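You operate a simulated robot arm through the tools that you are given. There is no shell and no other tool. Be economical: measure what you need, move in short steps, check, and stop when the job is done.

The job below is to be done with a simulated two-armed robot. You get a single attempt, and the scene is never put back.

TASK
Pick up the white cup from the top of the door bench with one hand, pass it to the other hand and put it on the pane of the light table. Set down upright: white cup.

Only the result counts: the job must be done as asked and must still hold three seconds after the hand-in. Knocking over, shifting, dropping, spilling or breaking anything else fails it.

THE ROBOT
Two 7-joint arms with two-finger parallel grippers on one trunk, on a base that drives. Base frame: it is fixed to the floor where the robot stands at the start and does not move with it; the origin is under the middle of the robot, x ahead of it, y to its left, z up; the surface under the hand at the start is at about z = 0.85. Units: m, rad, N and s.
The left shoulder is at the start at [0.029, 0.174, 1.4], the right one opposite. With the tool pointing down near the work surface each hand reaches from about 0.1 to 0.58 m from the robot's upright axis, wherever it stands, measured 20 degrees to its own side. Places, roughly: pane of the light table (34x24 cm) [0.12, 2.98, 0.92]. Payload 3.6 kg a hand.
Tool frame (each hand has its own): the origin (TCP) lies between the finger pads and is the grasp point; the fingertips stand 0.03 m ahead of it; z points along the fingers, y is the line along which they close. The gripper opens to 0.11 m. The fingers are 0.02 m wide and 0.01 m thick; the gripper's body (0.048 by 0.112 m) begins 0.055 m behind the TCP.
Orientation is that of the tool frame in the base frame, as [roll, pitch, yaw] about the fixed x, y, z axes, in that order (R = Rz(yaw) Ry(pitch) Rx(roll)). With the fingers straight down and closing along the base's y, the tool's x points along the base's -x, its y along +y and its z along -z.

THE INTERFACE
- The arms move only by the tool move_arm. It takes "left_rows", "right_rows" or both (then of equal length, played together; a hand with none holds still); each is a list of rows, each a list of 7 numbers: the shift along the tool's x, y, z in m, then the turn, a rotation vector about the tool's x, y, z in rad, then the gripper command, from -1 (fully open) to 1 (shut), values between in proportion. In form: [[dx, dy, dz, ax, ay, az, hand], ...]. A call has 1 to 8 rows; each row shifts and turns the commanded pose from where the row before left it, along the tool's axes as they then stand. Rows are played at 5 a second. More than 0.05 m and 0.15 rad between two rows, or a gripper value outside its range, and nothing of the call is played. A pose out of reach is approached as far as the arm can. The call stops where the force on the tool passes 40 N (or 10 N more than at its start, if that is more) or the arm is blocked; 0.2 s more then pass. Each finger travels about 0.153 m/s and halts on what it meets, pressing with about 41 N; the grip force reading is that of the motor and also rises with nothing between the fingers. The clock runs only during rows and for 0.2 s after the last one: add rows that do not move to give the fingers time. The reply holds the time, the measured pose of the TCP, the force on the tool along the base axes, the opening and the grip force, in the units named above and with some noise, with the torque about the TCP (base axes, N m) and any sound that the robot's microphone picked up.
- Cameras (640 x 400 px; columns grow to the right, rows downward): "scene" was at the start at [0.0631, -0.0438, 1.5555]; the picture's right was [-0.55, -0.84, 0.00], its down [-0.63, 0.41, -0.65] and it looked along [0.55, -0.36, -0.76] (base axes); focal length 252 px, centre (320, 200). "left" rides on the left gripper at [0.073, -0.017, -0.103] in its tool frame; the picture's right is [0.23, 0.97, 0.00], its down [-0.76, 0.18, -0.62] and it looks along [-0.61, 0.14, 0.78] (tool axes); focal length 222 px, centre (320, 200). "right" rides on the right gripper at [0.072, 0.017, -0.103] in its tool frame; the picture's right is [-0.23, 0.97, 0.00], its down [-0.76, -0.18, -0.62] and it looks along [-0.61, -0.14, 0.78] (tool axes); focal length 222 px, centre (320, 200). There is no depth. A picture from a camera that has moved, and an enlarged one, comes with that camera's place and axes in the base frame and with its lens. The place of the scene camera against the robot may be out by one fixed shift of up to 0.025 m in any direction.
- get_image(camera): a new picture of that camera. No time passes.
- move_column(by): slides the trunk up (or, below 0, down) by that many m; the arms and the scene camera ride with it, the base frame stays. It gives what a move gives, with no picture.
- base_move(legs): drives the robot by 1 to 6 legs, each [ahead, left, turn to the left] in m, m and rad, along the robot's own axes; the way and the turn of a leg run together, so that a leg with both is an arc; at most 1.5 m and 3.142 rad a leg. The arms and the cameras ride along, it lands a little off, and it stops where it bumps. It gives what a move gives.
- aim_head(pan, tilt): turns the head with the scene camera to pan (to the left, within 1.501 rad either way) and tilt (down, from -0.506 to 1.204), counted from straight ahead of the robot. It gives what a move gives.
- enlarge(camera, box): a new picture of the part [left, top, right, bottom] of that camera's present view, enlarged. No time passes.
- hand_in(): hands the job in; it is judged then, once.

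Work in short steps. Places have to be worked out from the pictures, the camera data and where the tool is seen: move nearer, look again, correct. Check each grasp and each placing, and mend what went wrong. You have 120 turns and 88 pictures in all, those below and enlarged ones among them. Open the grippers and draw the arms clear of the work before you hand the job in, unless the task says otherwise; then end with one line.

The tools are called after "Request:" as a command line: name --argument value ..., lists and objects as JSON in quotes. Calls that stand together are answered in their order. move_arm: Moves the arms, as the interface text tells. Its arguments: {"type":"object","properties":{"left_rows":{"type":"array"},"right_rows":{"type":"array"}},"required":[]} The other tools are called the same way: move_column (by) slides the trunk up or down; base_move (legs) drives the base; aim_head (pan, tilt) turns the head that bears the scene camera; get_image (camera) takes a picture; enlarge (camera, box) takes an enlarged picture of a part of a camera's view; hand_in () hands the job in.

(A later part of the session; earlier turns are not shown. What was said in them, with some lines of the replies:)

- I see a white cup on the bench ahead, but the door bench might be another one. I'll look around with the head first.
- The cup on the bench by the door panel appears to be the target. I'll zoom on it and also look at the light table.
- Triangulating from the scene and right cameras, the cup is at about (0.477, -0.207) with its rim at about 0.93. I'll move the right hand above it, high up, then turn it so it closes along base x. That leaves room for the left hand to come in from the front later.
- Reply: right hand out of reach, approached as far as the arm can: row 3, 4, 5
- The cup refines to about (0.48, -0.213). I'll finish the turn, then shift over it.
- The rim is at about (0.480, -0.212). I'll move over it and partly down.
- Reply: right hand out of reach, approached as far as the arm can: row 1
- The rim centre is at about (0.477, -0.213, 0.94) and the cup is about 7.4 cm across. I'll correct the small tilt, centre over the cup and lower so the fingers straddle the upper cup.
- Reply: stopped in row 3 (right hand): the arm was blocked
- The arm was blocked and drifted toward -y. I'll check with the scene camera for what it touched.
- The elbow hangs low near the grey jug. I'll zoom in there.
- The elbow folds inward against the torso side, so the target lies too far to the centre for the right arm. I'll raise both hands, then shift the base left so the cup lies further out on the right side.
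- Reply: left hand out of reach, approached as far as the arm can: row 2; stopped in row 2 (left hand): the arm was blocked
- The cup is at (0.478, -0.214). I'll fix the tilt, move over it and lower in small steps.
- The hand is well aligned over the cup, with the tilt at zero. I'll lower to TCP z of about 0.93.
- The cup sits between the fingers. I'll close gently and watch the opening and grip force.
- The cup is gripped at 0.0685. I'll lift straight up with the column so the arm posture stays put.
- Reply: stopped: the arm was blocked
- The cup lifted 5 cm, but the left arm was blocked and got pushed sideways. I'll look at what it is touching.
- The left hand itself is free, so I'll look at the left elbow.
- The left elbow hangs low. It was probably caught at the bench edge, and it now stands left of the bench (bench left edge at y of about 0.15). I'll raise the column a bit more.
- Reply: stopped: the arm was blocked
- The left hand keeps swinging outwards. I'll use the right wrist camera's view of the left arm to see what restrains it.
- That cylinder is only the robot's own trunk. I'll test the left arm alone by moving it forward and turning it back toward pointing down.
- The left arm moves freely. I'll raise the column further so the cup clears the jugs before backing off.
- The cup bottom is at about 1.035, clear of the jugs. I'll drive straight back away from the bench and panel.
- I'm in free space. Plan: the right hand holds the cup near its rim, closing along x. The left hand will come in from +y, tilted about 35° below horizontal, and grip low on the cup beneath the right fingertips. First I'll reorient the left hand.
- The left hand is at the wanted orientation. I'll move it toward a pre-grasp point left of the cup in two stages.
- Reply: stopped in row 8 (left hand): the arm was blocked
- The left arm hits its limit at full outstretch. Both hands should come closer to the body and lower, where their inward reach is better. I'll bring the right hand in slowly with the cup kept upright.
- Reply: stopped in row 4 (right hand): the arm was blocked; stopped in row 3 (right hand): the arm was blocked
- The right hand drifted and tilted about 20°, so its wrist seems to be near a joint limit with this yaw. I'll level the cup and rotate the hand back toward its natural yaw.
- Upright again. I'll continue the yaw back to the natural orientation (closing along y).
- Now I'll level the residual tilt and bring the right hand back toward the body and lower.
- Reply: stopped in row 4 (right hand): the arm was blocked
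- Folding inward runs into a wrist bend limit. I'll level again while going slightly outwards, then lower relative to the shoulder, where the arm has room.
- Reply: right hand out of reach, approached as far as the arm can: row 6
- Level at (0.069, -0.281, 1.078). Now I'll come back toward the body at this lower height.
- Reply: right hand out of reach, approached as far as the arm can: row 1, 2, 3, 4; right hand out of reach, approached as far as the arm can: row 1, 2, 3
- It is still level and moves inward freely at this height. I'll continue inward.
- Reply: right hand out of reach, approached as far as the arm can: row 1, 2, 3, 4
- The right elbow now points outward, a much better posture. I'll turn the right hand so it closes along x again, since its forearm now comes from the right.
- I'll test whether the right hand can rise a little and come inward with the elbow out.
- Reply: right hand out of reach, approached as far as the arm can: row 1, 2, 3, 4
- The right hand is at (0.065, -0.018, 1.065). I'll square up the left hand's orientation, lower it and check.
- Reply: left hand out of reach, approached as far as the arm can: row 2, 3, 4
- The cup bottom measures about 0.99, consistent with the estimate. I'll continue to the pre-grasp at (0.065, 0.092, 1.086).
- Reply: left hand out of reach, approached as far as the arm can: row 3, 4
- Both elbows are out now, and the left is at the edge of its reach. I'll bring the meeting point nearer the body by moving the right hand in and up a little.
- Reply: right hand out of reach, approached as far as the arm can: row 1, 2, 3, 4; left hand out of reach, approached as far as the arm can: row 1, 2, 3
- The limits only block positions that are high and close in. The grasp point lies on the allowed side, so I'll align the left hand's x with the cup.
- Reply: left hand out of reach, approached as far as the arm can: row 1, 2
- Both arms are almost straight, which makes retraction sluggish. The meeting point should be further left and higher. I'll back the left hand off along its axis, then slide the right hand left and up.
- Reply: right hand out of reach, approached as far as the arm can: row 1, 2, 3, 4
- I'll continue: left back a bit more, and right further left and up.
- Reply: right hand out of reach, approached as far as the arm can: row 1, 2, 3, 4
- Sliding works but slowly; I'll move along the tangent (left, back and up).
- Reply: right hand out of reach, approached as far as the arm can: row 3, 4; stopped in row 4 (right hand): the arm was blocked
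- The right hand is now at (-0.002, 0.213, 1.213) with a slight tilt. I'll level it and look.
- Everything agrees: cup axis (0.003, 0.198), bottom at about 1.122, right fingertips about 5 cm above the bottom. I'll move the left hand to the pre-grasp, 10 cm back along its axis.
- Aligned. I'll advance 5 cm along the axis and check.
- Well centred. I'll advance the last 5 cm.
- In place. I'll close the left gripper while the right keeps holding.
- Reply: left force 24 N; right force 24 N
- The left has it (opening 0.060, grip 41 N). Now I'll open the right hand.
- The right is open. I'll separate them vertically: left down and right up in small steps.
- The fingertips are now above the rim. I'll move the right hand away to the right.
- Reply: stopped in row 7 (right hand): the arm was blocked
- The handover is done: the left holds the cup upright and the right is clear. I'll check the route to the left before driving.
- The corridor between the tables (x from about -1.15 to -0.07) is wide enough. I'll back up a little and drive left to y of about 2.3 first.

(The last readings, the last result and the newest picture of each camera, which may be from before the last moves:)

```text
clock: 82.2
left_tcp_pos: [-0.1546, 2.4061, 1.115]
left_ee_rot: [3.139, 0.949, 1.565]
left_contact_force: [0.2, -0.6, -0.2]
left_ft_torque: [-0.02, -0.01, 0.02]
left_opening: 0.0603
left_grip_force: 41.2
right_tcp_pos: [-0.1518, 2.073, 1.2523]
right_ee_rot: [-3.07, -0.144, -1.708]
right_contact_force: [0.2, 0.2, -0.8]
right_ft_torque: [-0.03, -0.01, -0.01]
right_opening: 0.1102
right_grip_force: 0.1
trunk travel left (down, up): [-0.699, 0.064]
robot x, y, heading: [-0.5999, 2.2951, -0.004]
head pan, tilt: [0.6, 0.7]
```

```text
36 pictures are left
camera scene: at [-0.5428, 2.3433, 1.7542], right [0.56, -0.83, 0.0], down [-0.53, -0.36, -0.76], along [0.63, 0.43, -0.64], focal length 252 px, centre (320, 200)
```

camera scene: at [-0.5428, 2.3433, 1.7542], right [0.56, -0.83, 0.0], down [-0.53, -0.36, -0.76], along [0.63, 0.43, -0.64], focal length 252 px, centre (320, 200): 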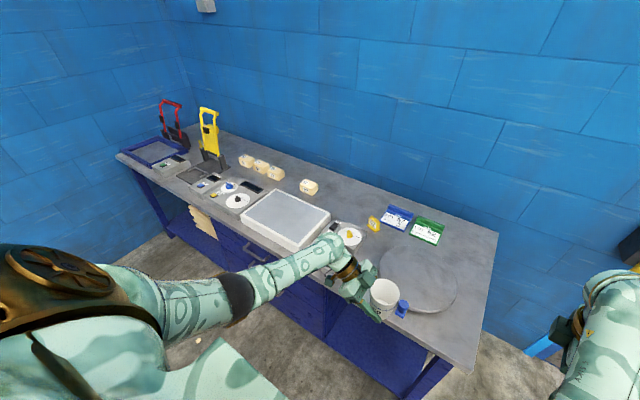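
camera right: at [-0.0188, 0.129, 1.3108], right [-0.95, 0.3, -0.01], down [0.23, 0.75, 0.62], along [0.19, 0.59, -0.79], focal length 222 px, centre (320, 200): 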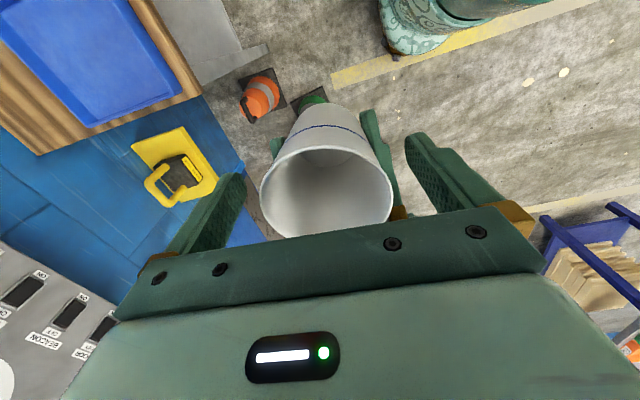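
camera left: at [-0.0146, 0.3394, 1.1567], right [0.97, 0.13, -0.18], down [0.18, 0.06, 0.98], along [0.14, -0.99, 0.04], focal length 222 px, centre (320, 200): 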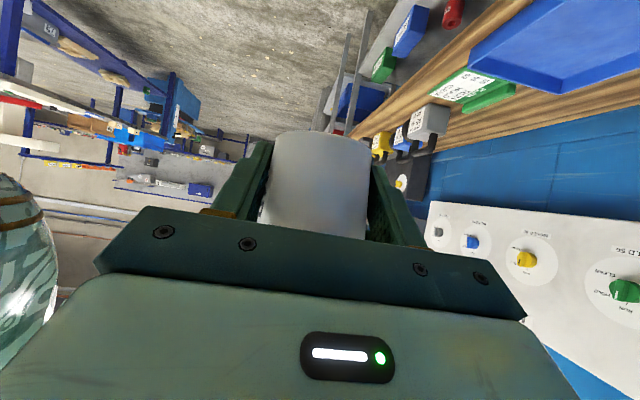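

I see the light table's pane, a raised white panel. I'll zoom to measure it and its neighbours.

Request:
enlarge --camera "scene" --box '[170, 120, 410, 270]'

```text
2.67 times, centred on (290, 195) of scene
camera zoom: at [-0.5428, 2.3433, 1.7542], right [0.56, -0.83, 0.0], down [-0.53, -0.36, -0.76], along [0.63, 0.43, -0.64], focal length 672 px, centre (400, 213)
```

zoom: 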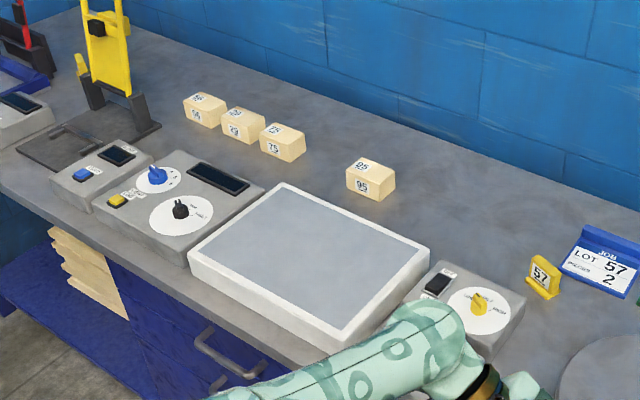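

The pane centre measures about (0.10–0.12, 2.975), matching the given place. I'll drive left by 0.585, then ahead, keeping the cup high, and recheck.

Request:
base_move --legs '[[0, 0.585, 0], [0.26, 0, 0]]'

Request:
aim_head --pan 0.1 --tilt 0.85

Request:
get_image --camera "scene"

Request:
get_image --camera "left"

```text
clock: 86.9
left_tcp_pos: [0.1089, 2.9758, 1.1148]
left_ee_rot: [3.14, 0.948, 1.553]
left_contact_force: [0.3, 0.3, 0.1]
left_ft_torque: [0.0, 0.01, 0.0]
left_opening: 0.0599
left_grip_force: 40.7
right_tcp_pos: [0.107, 2.6434, 1.2527]
right_ee_rot: [-3.07, -0.144, -1.721]
right_contact_force: [0.5, 1.1, -0.4]
right_ft_torque: [0.02, -0.03, -0.03]
right_opening: 0.1103
right_grip_force: 0.0
trunk travel left (down, up): [-0.699, 0.064]
robot x, y, heading: [-0.338, 2.8712, -0.015]
head pan, tilt: [0.6, 0.7]
```

```text
clock: 87.8
left_tcp_pos: [0.109, 2.9772, 1.115]
left_ee_rot: [3.14, 0.948, 1.554]
left_contact_force: [0.3, 0.1, 0.2]
left_ft_torque: [-0.01, 0.01, 0.01]
left_opening: 0.0602
left_grip_force: 40.6
right_tcp_pos: [0.1077, 2.6425, 1.2534]
right_ee_rot: [-3.069, -0.149, -1.723]
right_contact_force: [-0.3, -0.6, 1.2]
right_ft_torque: [-0.01, 0.0, 0.0]
right_opening: 0.11
right_grip_force: 0.0
trunk travel left (down, up): [-0.699, 0.064]
robot x, y, heading: [-0.3351, 2.8706, -0.018]
head pan, tilt: [0.099, 0.85]
```

```text
34 pictures are left
camera scene: at [-0.2733, 2.877, 1.742], right [0.09, -1.0, 0.0], down [-0.75, -0.06, -0.66], along [0.66, 0.06, -0.75], focal length 252 px, centre (320, 200)
```

scene: 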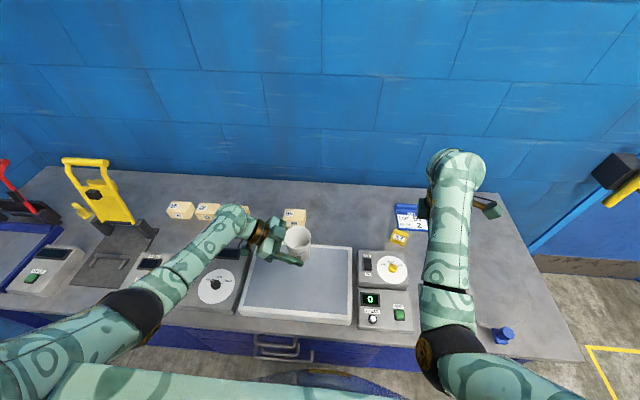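

```text
33 pictures are left
camera left: at [0.0934, 3.1031, 1.1165], right [0.98, 0.12, -0.18], down [0.18, 0.06, 0.98], along [0.13, -0.99, 0.04], focal length 222 px, centre (320, 200)
```

left: 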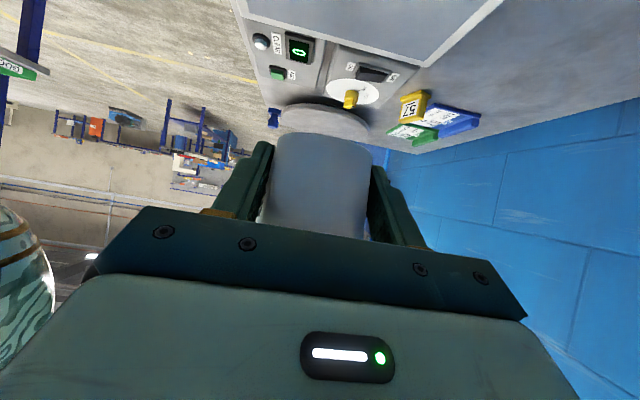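

The cup hovers over the pane (cup at about (0.109, 2.963); pane centre about (0.09–0.12, 2.978)). I'll lower with the column most of the way.

Request:
move_column --by -0.12

Request:
get_image --camera "scene"

Request:
get_image --camera "left"

```text
clock: 88.8
left_tcp_pos: [0.1096, 2.9762, 1.0355]
left_ee_rot: [-3.141, 0.949, 1.555]
left_contact_force: [0.5, -0.5, 0.4]
left_ft_torque: [0.01, 0.0, -0.01]
left_opening: 0.0599
left_grip_force: 41.1
right_tcp_pos: [0.1052, 2.5688, 1.1771]
right_ee_rot: [-3.044, -0.281, -1.795]
right_contact_force: [1.0, 0.3, 0.0]
right_ft_torque: [0.03, -0.01, 0.03]
right_opening: 0.1102
right_grip_force: 0.2
trunk travel left (down, up): [-0.622, 0.141]
robot x, y, heading: [-0.338, 2.8693, -0.013]
head pan, tilt: [0.099, 0.85]
stopped: the arm was blocked; the commanded pose is now the measured one
```

```text
32 pictures are left
camera scene: at [-0.2701, 2.8764, 1.6639], right [0.08, -1.0, 0.0], down [-0.75, -0.06, -0.66], along [0.66, 0.06, -0.75], focal length 252 px, centre (320, 200)
```

scene: 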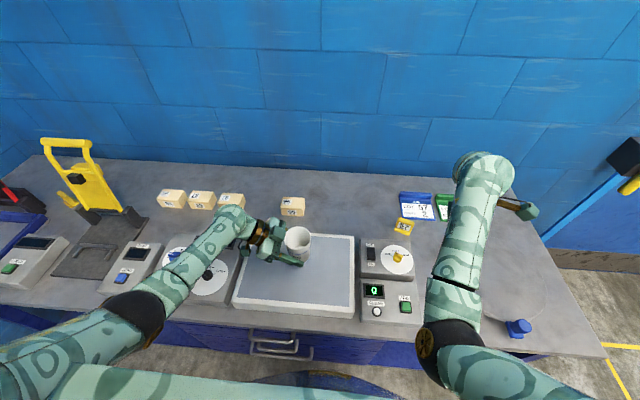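

```text
31 pictures are left
camera left: at [0.0945, 3.1024, 1.0381], right [0.98, 0.12, -0.18], down [0.18, 0.06, 0.98], along [0.13, -0.99, 0.04], focal length 222 px, centre (320, 200)
```

left: 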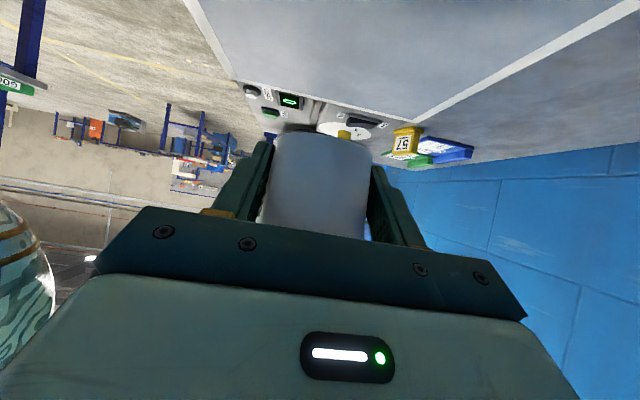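

The right arm, which is near its wrist limit, stopped the column. I'll relax it by letting its tool lean outward further, then continue down.

Request:
move_arm --right_rows '[[0, 0, 0, 0, 0.12, 0, -1], [0, 0, 0, 0, 0.12, 0, -1], [0, 0, 0, 0, 0.12, 0, -1]]'

Request:
move_column --by -0.04

Request:
get_image --camera "scene"

```text
clock: 89.8
left_tcp_pos: [0.1082, 2.9761, 1.0363]
left_ee_rot: [-3.14, 0.948, 1.556]
left_contact_force: [-0.5, -0.4, 0.4]
left_ft_torque: [-0.01, -0.02, 0.0]
left_opening: 0.06
left_grip_force: 40.6
right_tcp_pos: [0.1148, 2.5456, 1.194]
right_ee_rot: [-2.973, -0.665, -1.892]
right_contact_force: [0.1, 0.3, 0.8]
right_ft_torque: [-0.01, 0.03, 0.03]
right_opening: 0.11
right_grip_force: 0.0
trunk travel left (down, up): [-0.622, 0.141]
robot x, y, heading: [-0.339, 2.8686, -0.016]
head pan, tilt: [0.099, 0.85]
stopped in row 3 (right hand): the arm was blocked; the commanded pose is now the measured one
```

```text
clock: 90.6
left_tcp_pos: [0.107, 2.9763, 0.9971]
left_ee_rot: [-3.14, 0.947, 1.556]
left_contact_force: [0.1, -0.6, -0.4]
left_ft_torque: [-0.01, -0.01, 0.04]
left_opening: 0.0601
left_grip_force: 41.2
right_tcp_pos: [0.1067, 2.4948, 1.1629]
right_ee_rot: [-2.935, -0.757, -1.972]
right_contact_force: [-0.2, -0.7, -0.4]
right_ft_torque: [0.01, 0.02, 0.01]
right_opening: 0.1099
right_grip_force: 0.2
trunk travel left (down, up): [-0.582, 0.181]
robot x, y, heading: [-0.336, 2.8742, -0.015]
head pan, tilt: [0.099, 0.85]
```

```text
30 pictures are left
camera scene: at [-0.2694, 2.8765, 1.6246], right [0.08, -1.0, 0.0], down [-0.75, -0.06, -0.66], along [0.66, 0.06, -0.75], focal length 252 px, centre (320, 200)
```

scene: 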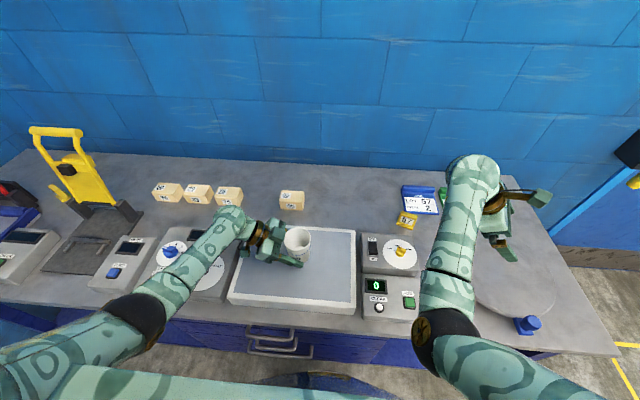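

Good. The cup bottom is at about 0.966. I'll lower another 3 cm and then check the gap.

Request:
move_column --by -0.03

Request:
get_image --camera "left"

Request:
enlarge --camera "scene" --box '[200, 200, 380, 320]'

```text
clock: 91.4
left_tcp_pos: [0.1085, 2.9758, 0.9651]
left_ee_rot: [3.141, 0.947, 1.556]
left_contact_force: [0.1, 0.1, 0.5]
left_ft_torque: [0.04, -0.01, 0.01]
left_opening: 0.06
left_grip_force: 41.0
right_tcp_pos: [0.1077, 2.4923, 1.1354]
right_ee_rot: [-2.93, -0.756, -1.978]
right_contact_force: [-0.7, -0.2, -0.4]
right_ft_torque: [0.0, 0.02, 0.0]
right_opening: 0.1102
right_grip_force: 0.1
trunk travel left (down, up): [-0.552, 0.211]
robot x, y, heading: [-0.3378, 2.8696, -0.012]
head pan, tilt: [0.099, 0.85]
```

```text
29 pictures are left
camera left: at [0.0933, 3.1027, 0.9688], right [0.98, 0.12, -0.18], down [0.18, 0.06, 0.98], along [0.13, -0.99, 0.04], focal length 222 px, centre (320, 200)
```

left: 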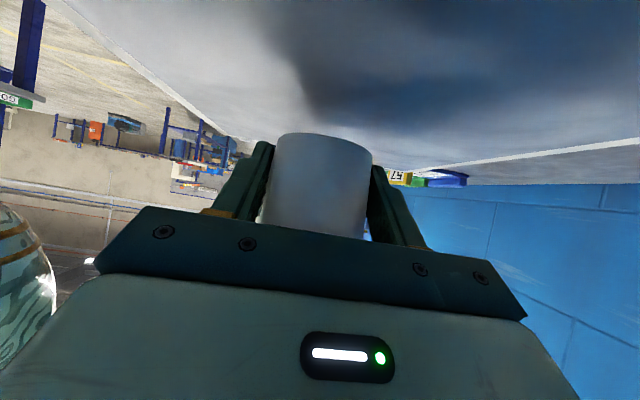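

```text
3.33 times, centred on (290, 260) of scene
camera zoom: at [-0.2669, 2.8766, 1.5945], right [0.08, -1.0, 0.0], down [-0.75, -0.06, -0.66], along [0.66, 0.06, -0.75], focal length 840 px, centre (420, 0)
```

zoom: 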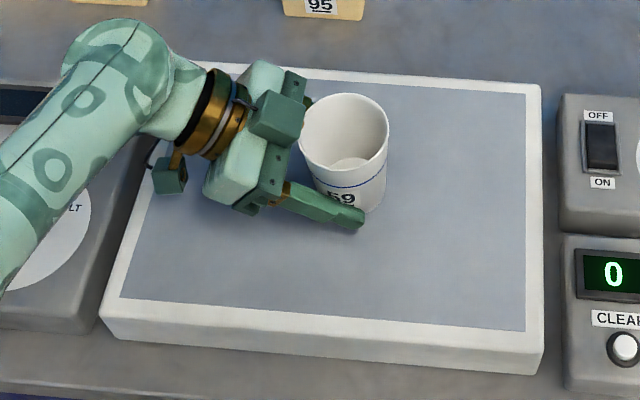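

The cup is well over the pane with about 1.4 cm to go. I'll lower in small steps and watch the force.

Request:
move_column --by -0.009

Request:
move_column --by -0.003

```text
clock: 92.0
left_tcp_pos: [0.1083, 2.9751, 0.9576]
left_ee_rot: [3.141, 0.948, 1.555]
left_contact_force: [-0.4, -0.1, 0.6]
left_ft_torque: [-0.01, 0.02, -0.01]
left_opening: 0.0603
left_grip_force: 41.2
right_tcp_pos: [0.1092, 2.4931, 1.1271]
right_ee_rot: [-2.926, -0.754, -1.98]
right_contact_force: [-0.1, -0.2, 0.1]
right_ft_torque: [0.02, 0.0, 0.02]
right_opening: 0.1097
right_grip_force: 0.1
trunk travel left (down, up): [-0.543, 0.22]
robot x, y, heading: [-0.3354, 2.8728, -0.018]
head pan, tilt: [0.099, 0.85]
```

```text
clock: 92.5
left_tcp_pos: [0.1088, 2.9769, 0.9544]
left_ee_rot: [-3.141, 0.947, 1.555]
left_contact_force: [-0.7, 0.3, 0.3]
left_ft_torque: [0.0, -0.03, -0.01]
left_opening: 0.0603
left_grip_force: 41.0
right_tcp_pos: [0.1099, 2.4945, 1.1247]
right_ee_rot: [-2.925, -0.754, -1.978]
right_contact_force: [-0.5, -0.9, -0.5]
right_ft_torque: [0.0, -0.01, -0.01]
right_opening: 0.1101
right_grip_force: 0.0
trunk travel left (down, up): [-0.54, 0.223]
robot x, y, heading: [-0.3342, 2.8721, -0.021]
head pan, tilt: [0.099, 0.85]
```

No contact yet, so I'll keep going in 3 mm steps.

Request:
move_column --by -0.003

Request:
move_column --by -0.002

Request:
get_image --camera "left"

```text
clock: 93.0
left_tcp_pos: [0.1076, 2.9775, 0.9514]
left_ee_rot: [3.141, 0.948, 1.554]
left_contact_force: [0.8, 0.8, -0.7]
left_ft_torque: [0.0, -0.01, 0.04]
left_opening: 0.0602
left_grip_force: 41.1
right_tcp_pos: [0.1099, 2.4947, 1.1214]
right_ee_rot: [-2.924, -0.753, -1.981]
right_contact_force: [-0.7, -0.2, 0.3]
right_ft_torque: [-0.03, 0.01, 0.0]
right_opening: 0.1098
right_grip_force: 0.1
trunk travel left (down, up): [-0.537, 0.226]
robot x, y, heading: [-0.339, 2.8693, -0.011]
head pan, tilt: [0.099, 0.85]
```

```text
clock: 93.5
left_tcp_pos: [0.1078, 2.9763, 0.9497]
left_ee_rot: [-3.141, 0.948, 1.557]
left_contact_force: [-0.3, -0.5, 0.5]
left_ft_torque: [0.0, 0.0, -0.01]
left_opening: 0.0601
left_grip_force: 41.5
right_tcp_pos: [0.1099, 2.4951, 1.12]
right_ee_rot: [-2.924, -0.751, -1.979]
right_contact_force: [-0.4, -0.2, -0.2]
right_ft_torque: [-0.02, -0.01, 0.0]
right_opening: 0.1101
right_grip_force: 0.1
trunk travel left (down, up): [-0.535, 0.228]
robot x, y, heading: [-0.3372, 2.8708, -0.016]
head pan, tilt: [0.099, 0.85]
```

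```text
27 pictures are left
camera left: at [0.0936, 3.1027, 0.9518], right [0.98, 0.12, -0.18], down [0.18, 0.06, 0.98], along [0.13, -0.99, 0.04], focal length 222 px, centre (320, 200)
```

left: 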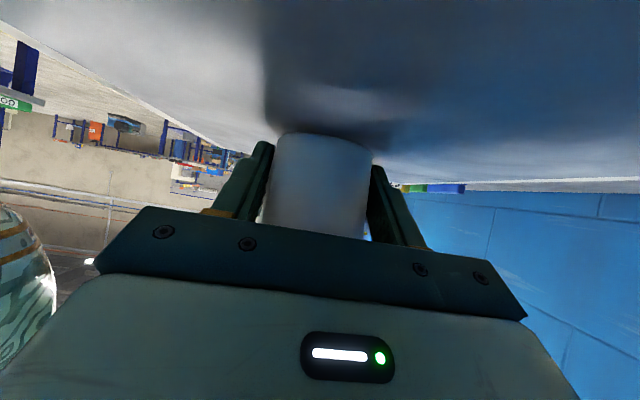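

The shadow is nearly closing under the cup, but there is still no force. I'll continue.

Request:
move_column --by -0.003

Request:
move_column --by -0.002

Request:
move_column --by -0.002

Request:
get_image --camera "left"

```text
clock: 94.0
left_tcp_pos: [0.1079, 2.9767, 0.9467]
left_ee_rot: [3.141, 0.949, 1.556]
left_contact_force: [0.1, 0.2, 0.4]
left_ft_torque: [0.0, -0.01, 0.01]
left_opening: 0.0603
left_grip_force: 41.3
right_tcp_pos: [0.1095, 2.4944, 1.1181]
right_ee_rot: [-2.923, -0.751, -1.979]
right_contact_force: [1.0, -1.0, -0.2]
right_ft_torque: [-0.01, 0.03, 0.06]
right_opening: 0.1101
right_grip_force: 0.0
trunk travel left (down, up): [-0.532, 0.231]
robot x, y, heading: [-0.3373, 2.8668, -0.016]
head pan, tilt: [0.099, 0.85]
```

```text
clock: 94.6
left_tcp_pos: [0.1078, 2.9762, 0.9457]
left_ee_rot: [3.139, 0.95, 1.553]
left_contact_force: [-0.6, 1.0, 9.8]
left_ft_torque: [0.16, 0.07, -0.05]
left_opening: 0.0603
left_grip_force: 41.5
right_tcp_pos: [0.1091, 2.4946, 1.1161]
right_ee_rot: [-2.92, -0.753, -1.982]
right_contact_force: [-0.3, 0.0, 0.6]
right_ft_torque: [-0.01, 0.01, 0.02]
right_opening: 0.1099
right_grip_force: 0.0
trunk travel left (down, up): [-0.53, 0.233]
robot x, y, heading: [-0.3366, 2.8717, -0.016]
head pan, tilt: [0.099, 0.85]
```

```text
clock: 95.1
left_tcp_pos: [0.1082, 2.9747, 0.9459]
left_ee_rot: [3.133, 0.952, 1.55]
left_contact_force: [0.7, 3.7, 28.2]
left_ft_torque: [0.12, 0.43, -0.12]
left_opening: 0.0603
left_grip_force: 40.8
right_tcp_pos: [0.1088, 2.4952, 1.116]
right_ee_rot: [-2.919, -0.752, -1.981]
right_contact_force: [0.0, 1.0, 1.2]
right_ft_torque: [-0.04, -0.01, -0.01]
right_opening: 0.11
right_grip_force: 0.0
trunk travel left (down, up): [-0.528, 0.235]
robot x, y, heading: [-0.3385, 2.87, -0.015]
head pan, tilt: [0.099, 0.85]
```

```text
26 pictures are left
camera left: at [0.0936, 3.1024, 0.9472], right [0.98, 0.12, -0.18], down [0.17, 0.06, 0.98], along [0.13, -0.99, 0.04], focal length 222 px, centre (320, 200)
```

left: 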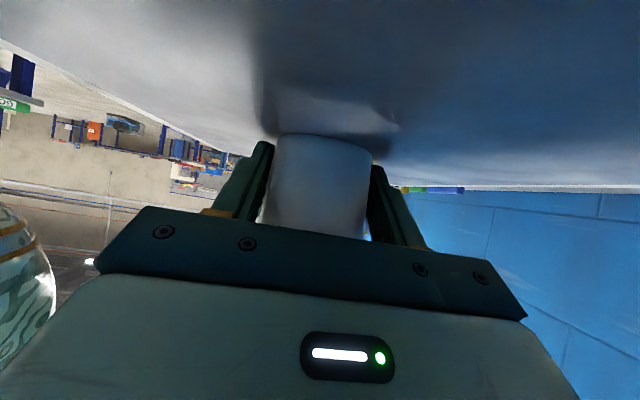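

There is contact with 28 N upward. I'll back up 1.5 mm to ease the load and zoom in to see whether the cup bottom or the fingertips touch.

Request:
move_column --by 0.002

Request:
enlarge --camera "left" --box '[220, 90, 420, 240]'

Request:
enlarge --camera "scene" --box '[250, 210, 340, 280]'

```text
clock: 95.6
left_tcp_pos: [0.1086, 2.9754, 0.9453]
left_ee_rot: [3.139, 0.948, 1.554]
left_contact_force: [6.2, 1.5, 21.3]
left_ft_torque: [0.03, 0.16, 0.03]
left_opening: 0.0601
left_grip_force: 41.2
right_tcp_pos: [0.1102, 2.4934, 1.1164]
right_ee_rot: [-2.921, -0.753, -1.981]
right_contact_force: [0.5, -0.4, 0.5]
right_ft_torque: [0.02, -0.01, 0.0]
right_opening: 0.1098
right_grip_force: 0.1
trunk travel left (down, up): [-0.53, 0.233]
robot x, y, heading: [-0.3376, 2.8723, -0.018]
head pan, tilt: [0.099, 0.85]
```

```text
2.67 times, centred on (320, 165) of left
camera zoom: at [0.0936, 3.1023, 0.9476], right [0.98, 0.12, -0.18], down [0.18, 0.06, 0.98], along [0.13, -0.99, 0.04], focal length 592 px, centre (320, 293)
```

zoom: 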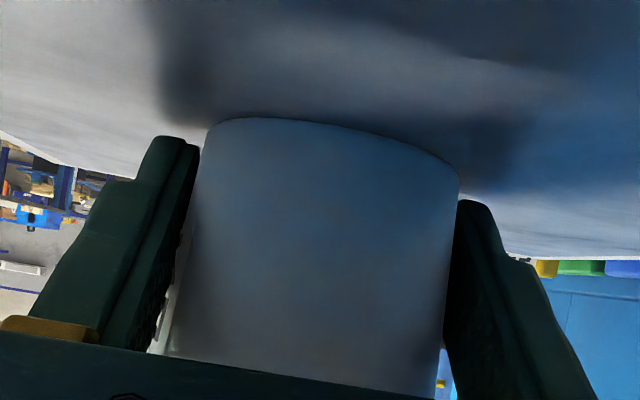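

```text
5.71 times, centred on (295, 245) of scene
camera zoom: at [-0.2653, 2.8762, 1.5724], right [0.08, -1.0, 0.0], down [-0.75, -0.06, -0.66], along [0.66, 0.06, -0.75], focal length 1440 px, centre (463, -57)
```

zoom: 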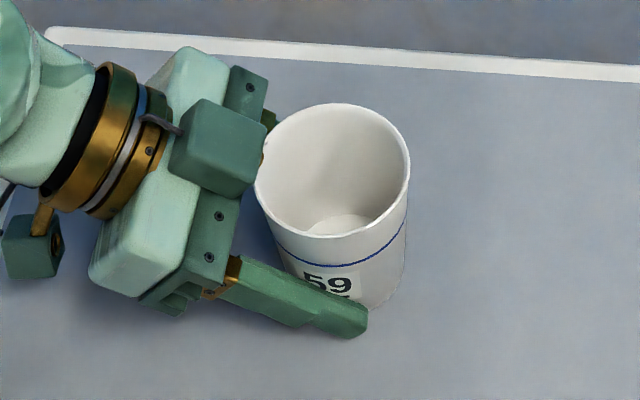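

The cup bottom is on the pane and the fingertips are just above it. I'll ease by another 1 mm and then open the left hand.

Request:
move_column --by 0.001

Request:
move_arm --left_rows '[[0, 0, 0, 0, 0, 0, -0.15], [0, 0, 0, 0, 0, 0, -0.4], [0, 0, 0, 0, 0, 0, -0.8], [0, 0, 0, 0, 0, 0, -1], [0, 0, 0, 0, 0, 0, -1]]'

Request:
get_image --camera "left"

```text
clock: 96.1
left_tcp_pos: [0.1072, 2.9751, 0.947]
left_ee_rot: [-3.141, 0.947, 1.555]
left_contact_force: [5.8, -1.5, 15.9]
left_ft_torque: [-0.02, -0.16, -0.01]
left_opening: 0.0603
left_grip_force: 40.7
right_tcp_pos: [0.1091, 2.4943, 1.1169]
right_ee_rot: [-2.922, -0.752, -1.981]
right_contact_force: [0.3, -0.3, -1.1]
right_ft_torque: [0.0, 0.04, -0.01]
right_opening: 0.11
right_grip_force: 0.0
trunk travel left (down, up): [-0.531, 0.232]
robot x, y, heading: [-0.337, 2.8702, -0.018]
head pan, tilt: [0.099, 0.85]
```

```text
clock: 97.3
left_tcp_pos: [0.1089, 2.9762, 0.9456]
left_ee_rot: [-3.141, 0.948, 1.554]
left_contact_force: [1.9, 7.7, 11.1]
left_ft_torque: [0.0, 0.33, -0.22]
left_opening: 0.1088
left_grip_force: 0.1
right_tcp_pos: [0.11, 2.4961, 1.1171]
right_ee_rot: [-2.922, -0.752, -1.982]
right_contact_force: [-0.1, 0.6, -0.7]
right_ft_torque: [0.0, 0.0, 0.02]
right_opening: 0.1098
right_grip_force: 0.0
trunk travel left (down, up): [-0.531, 0.232]
robot x, y, heading: [-0.3378, 2.8707, -0.014]
head pan, tilt: [0.099, 0.85]
```

```text
23 pictures are left
camera left: at [0.0934, 3.104, 0.9477], right [0.98, 0.12, -0.18], down [0.18, 0.06, 0.98], along [0.13, -0.99, 0.04], focal length 222 px, centre (320, 200)
```

left: 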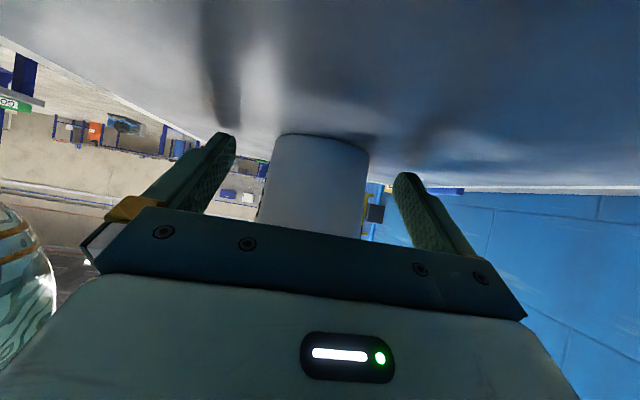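

The cup stands free with the fingers fully open. I'll draw the left hand back along its axis (up and away).

Request:
move_arm --left_rows '[[0, 0, -0.01, 0, 0, 0, -1], [0, 0, -0.02, 0, 0, 0, -1], [0, 0, -0.03, 0, 0, 0, -1], [0, 0, -0.03, 0, 0, 0, -1], [0, 0, -0.03, 0, 0, 0, -1]]'

Request:
get_image --camera "scene"

```text
clock: 98.5
left_tcp_pos: [0.1117, 3.0742, 1.0148]
left_ee_rot: [-3.141, 0.949, 1.558]
left_contact_force: [0.5, -0.2, -0.4]
left_ft_torque: [0.0, -0.05, -0.01]
left_opening: 0.1098
left_grip_force: 0.1
right_tcp_pos: [0.1105, 2.4948, 1.116]
right_ee_rot: [-2.92, -0.753, -1.982]
right_contact_force: [-0.4, 0.0, 0.6]
right_ft_torque: [0.01, -0.01, 0.02]
right_opening: 0.1101
right_grip_force: 0.0
trunk travel left (down, up): [-0.531, 0.232]
robot x, y, heading: [-0.3384, 2.8684, -0.014]
head pan, tilt: [0.099, 0.85]
```

```text
22 pictures are left
camera scene: at [-0.2647, 2.8773, 1.5733], right [0.08, -1.0, 0.0], down [-0.75, -0.06, -0.66], along [0.66, 0.06, -0.75], focal length 252 px, centre (320, 200)
```

scene: 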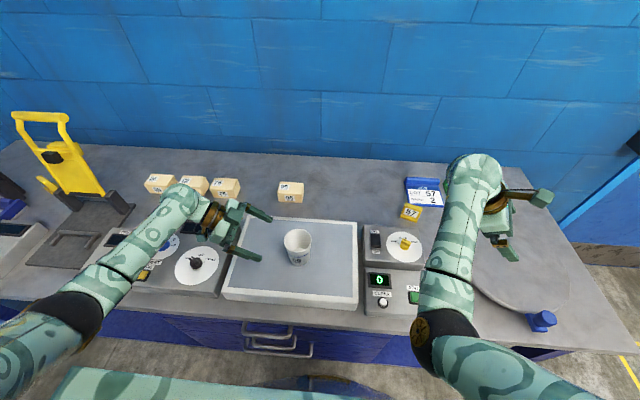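

The cup stands upright in the middle of the pane. I'll raise the left hand a bit more, then back the robot away.

Request:
move_arm --left_rows '[[0, 0, -0.03, 0, 0, 0, -1], [-0.025, 0, -0.0175, 0, 0, 0, -1], [-0.025, 0, -0.0175, 0, 0, 0, -1]]'

Request:
base_move --legs '[[-0.25, 0, 0]]'

Request:
get_image --camera "scene"

```text
clock: 99.3
left_tcp_pos: [0.1088, 3.0965, 1.0954]
left_ee_rot: [-3.139, 0.949, 1.558]
left_contact_force: [0.0, -0.2, 0.0]
left_ft_torque: [0.0, 0.02, 0.02]
left_opening: 0.1099
left_grip_force: 0.1
right_tcp_pos: [0.1107, 2.4935, 1.1159]
right_ee_rot: [-2.922, -0.752, -1.981]
right_contact_force: [1.5, -0.2, -0.9]
right_ft_torque: [0.01, 0.01, -0.02]
right_opening: 0.1098
right_grip_force: 0.1
trunk travel left (down, up): [-0.531, 0.232]
robot x, y, heading: [-0.3379, 2.8696, -0.016]
head pan, tilt: [0.099, 0.85]
```

```text
clock: 101.1
left_tcp_pos: [-0.1385, 3.0987, 1.0949]
left_ee_rot: [-3.141, 0.947, 1.552]
left_contact_force: [-0.7, -0.2, 0.7]
left_ft_torque: [-0.01, 0.0, 0.01]
left_opening: 0.1101
left_grip_force: 0.1
right_tcp_pos: [-0.1396, 2.497, 1.116]
right_ee_rot: [-2.922, -0.752, -1.983]
right_contact_force: [-0.1, -0.2, -0.7]
right_ft_torque: [-0.02, -0.02, 0.01]
right_opening: 0.1102
right_grip_force: 0.1
trunk travel left (down, up): [-0.531, 0.232]
robot x, y, heading: [-0.5836, 2.8722, -0.013]
head pan, tilt: [0.099, 0.85]
```

```text
21 pictures are left
camera scene: at [-0.5137, 2.8805, 1.5734], right [0.08, -1.0, 0.0], down [-0.75, -0.06, -0.66], along [0.66, 0.05, -0.75], focal length 252 px, centre (320, 200)
```

scene: 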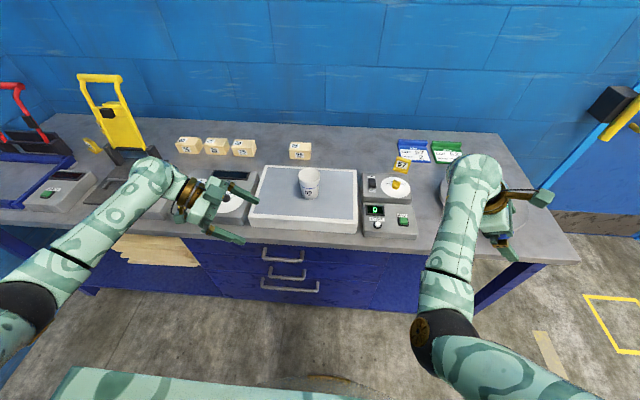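

The cup stands upright on the pane, both grippers are open and both arms are clear of the table. I'm handing the job in.

Request:
hand_in

```text
The job is handed in.
```

The white cup stands upright on the pane of the light table. I picked it up from the door bench with the right hand and passed it to the left hand, which set it down.
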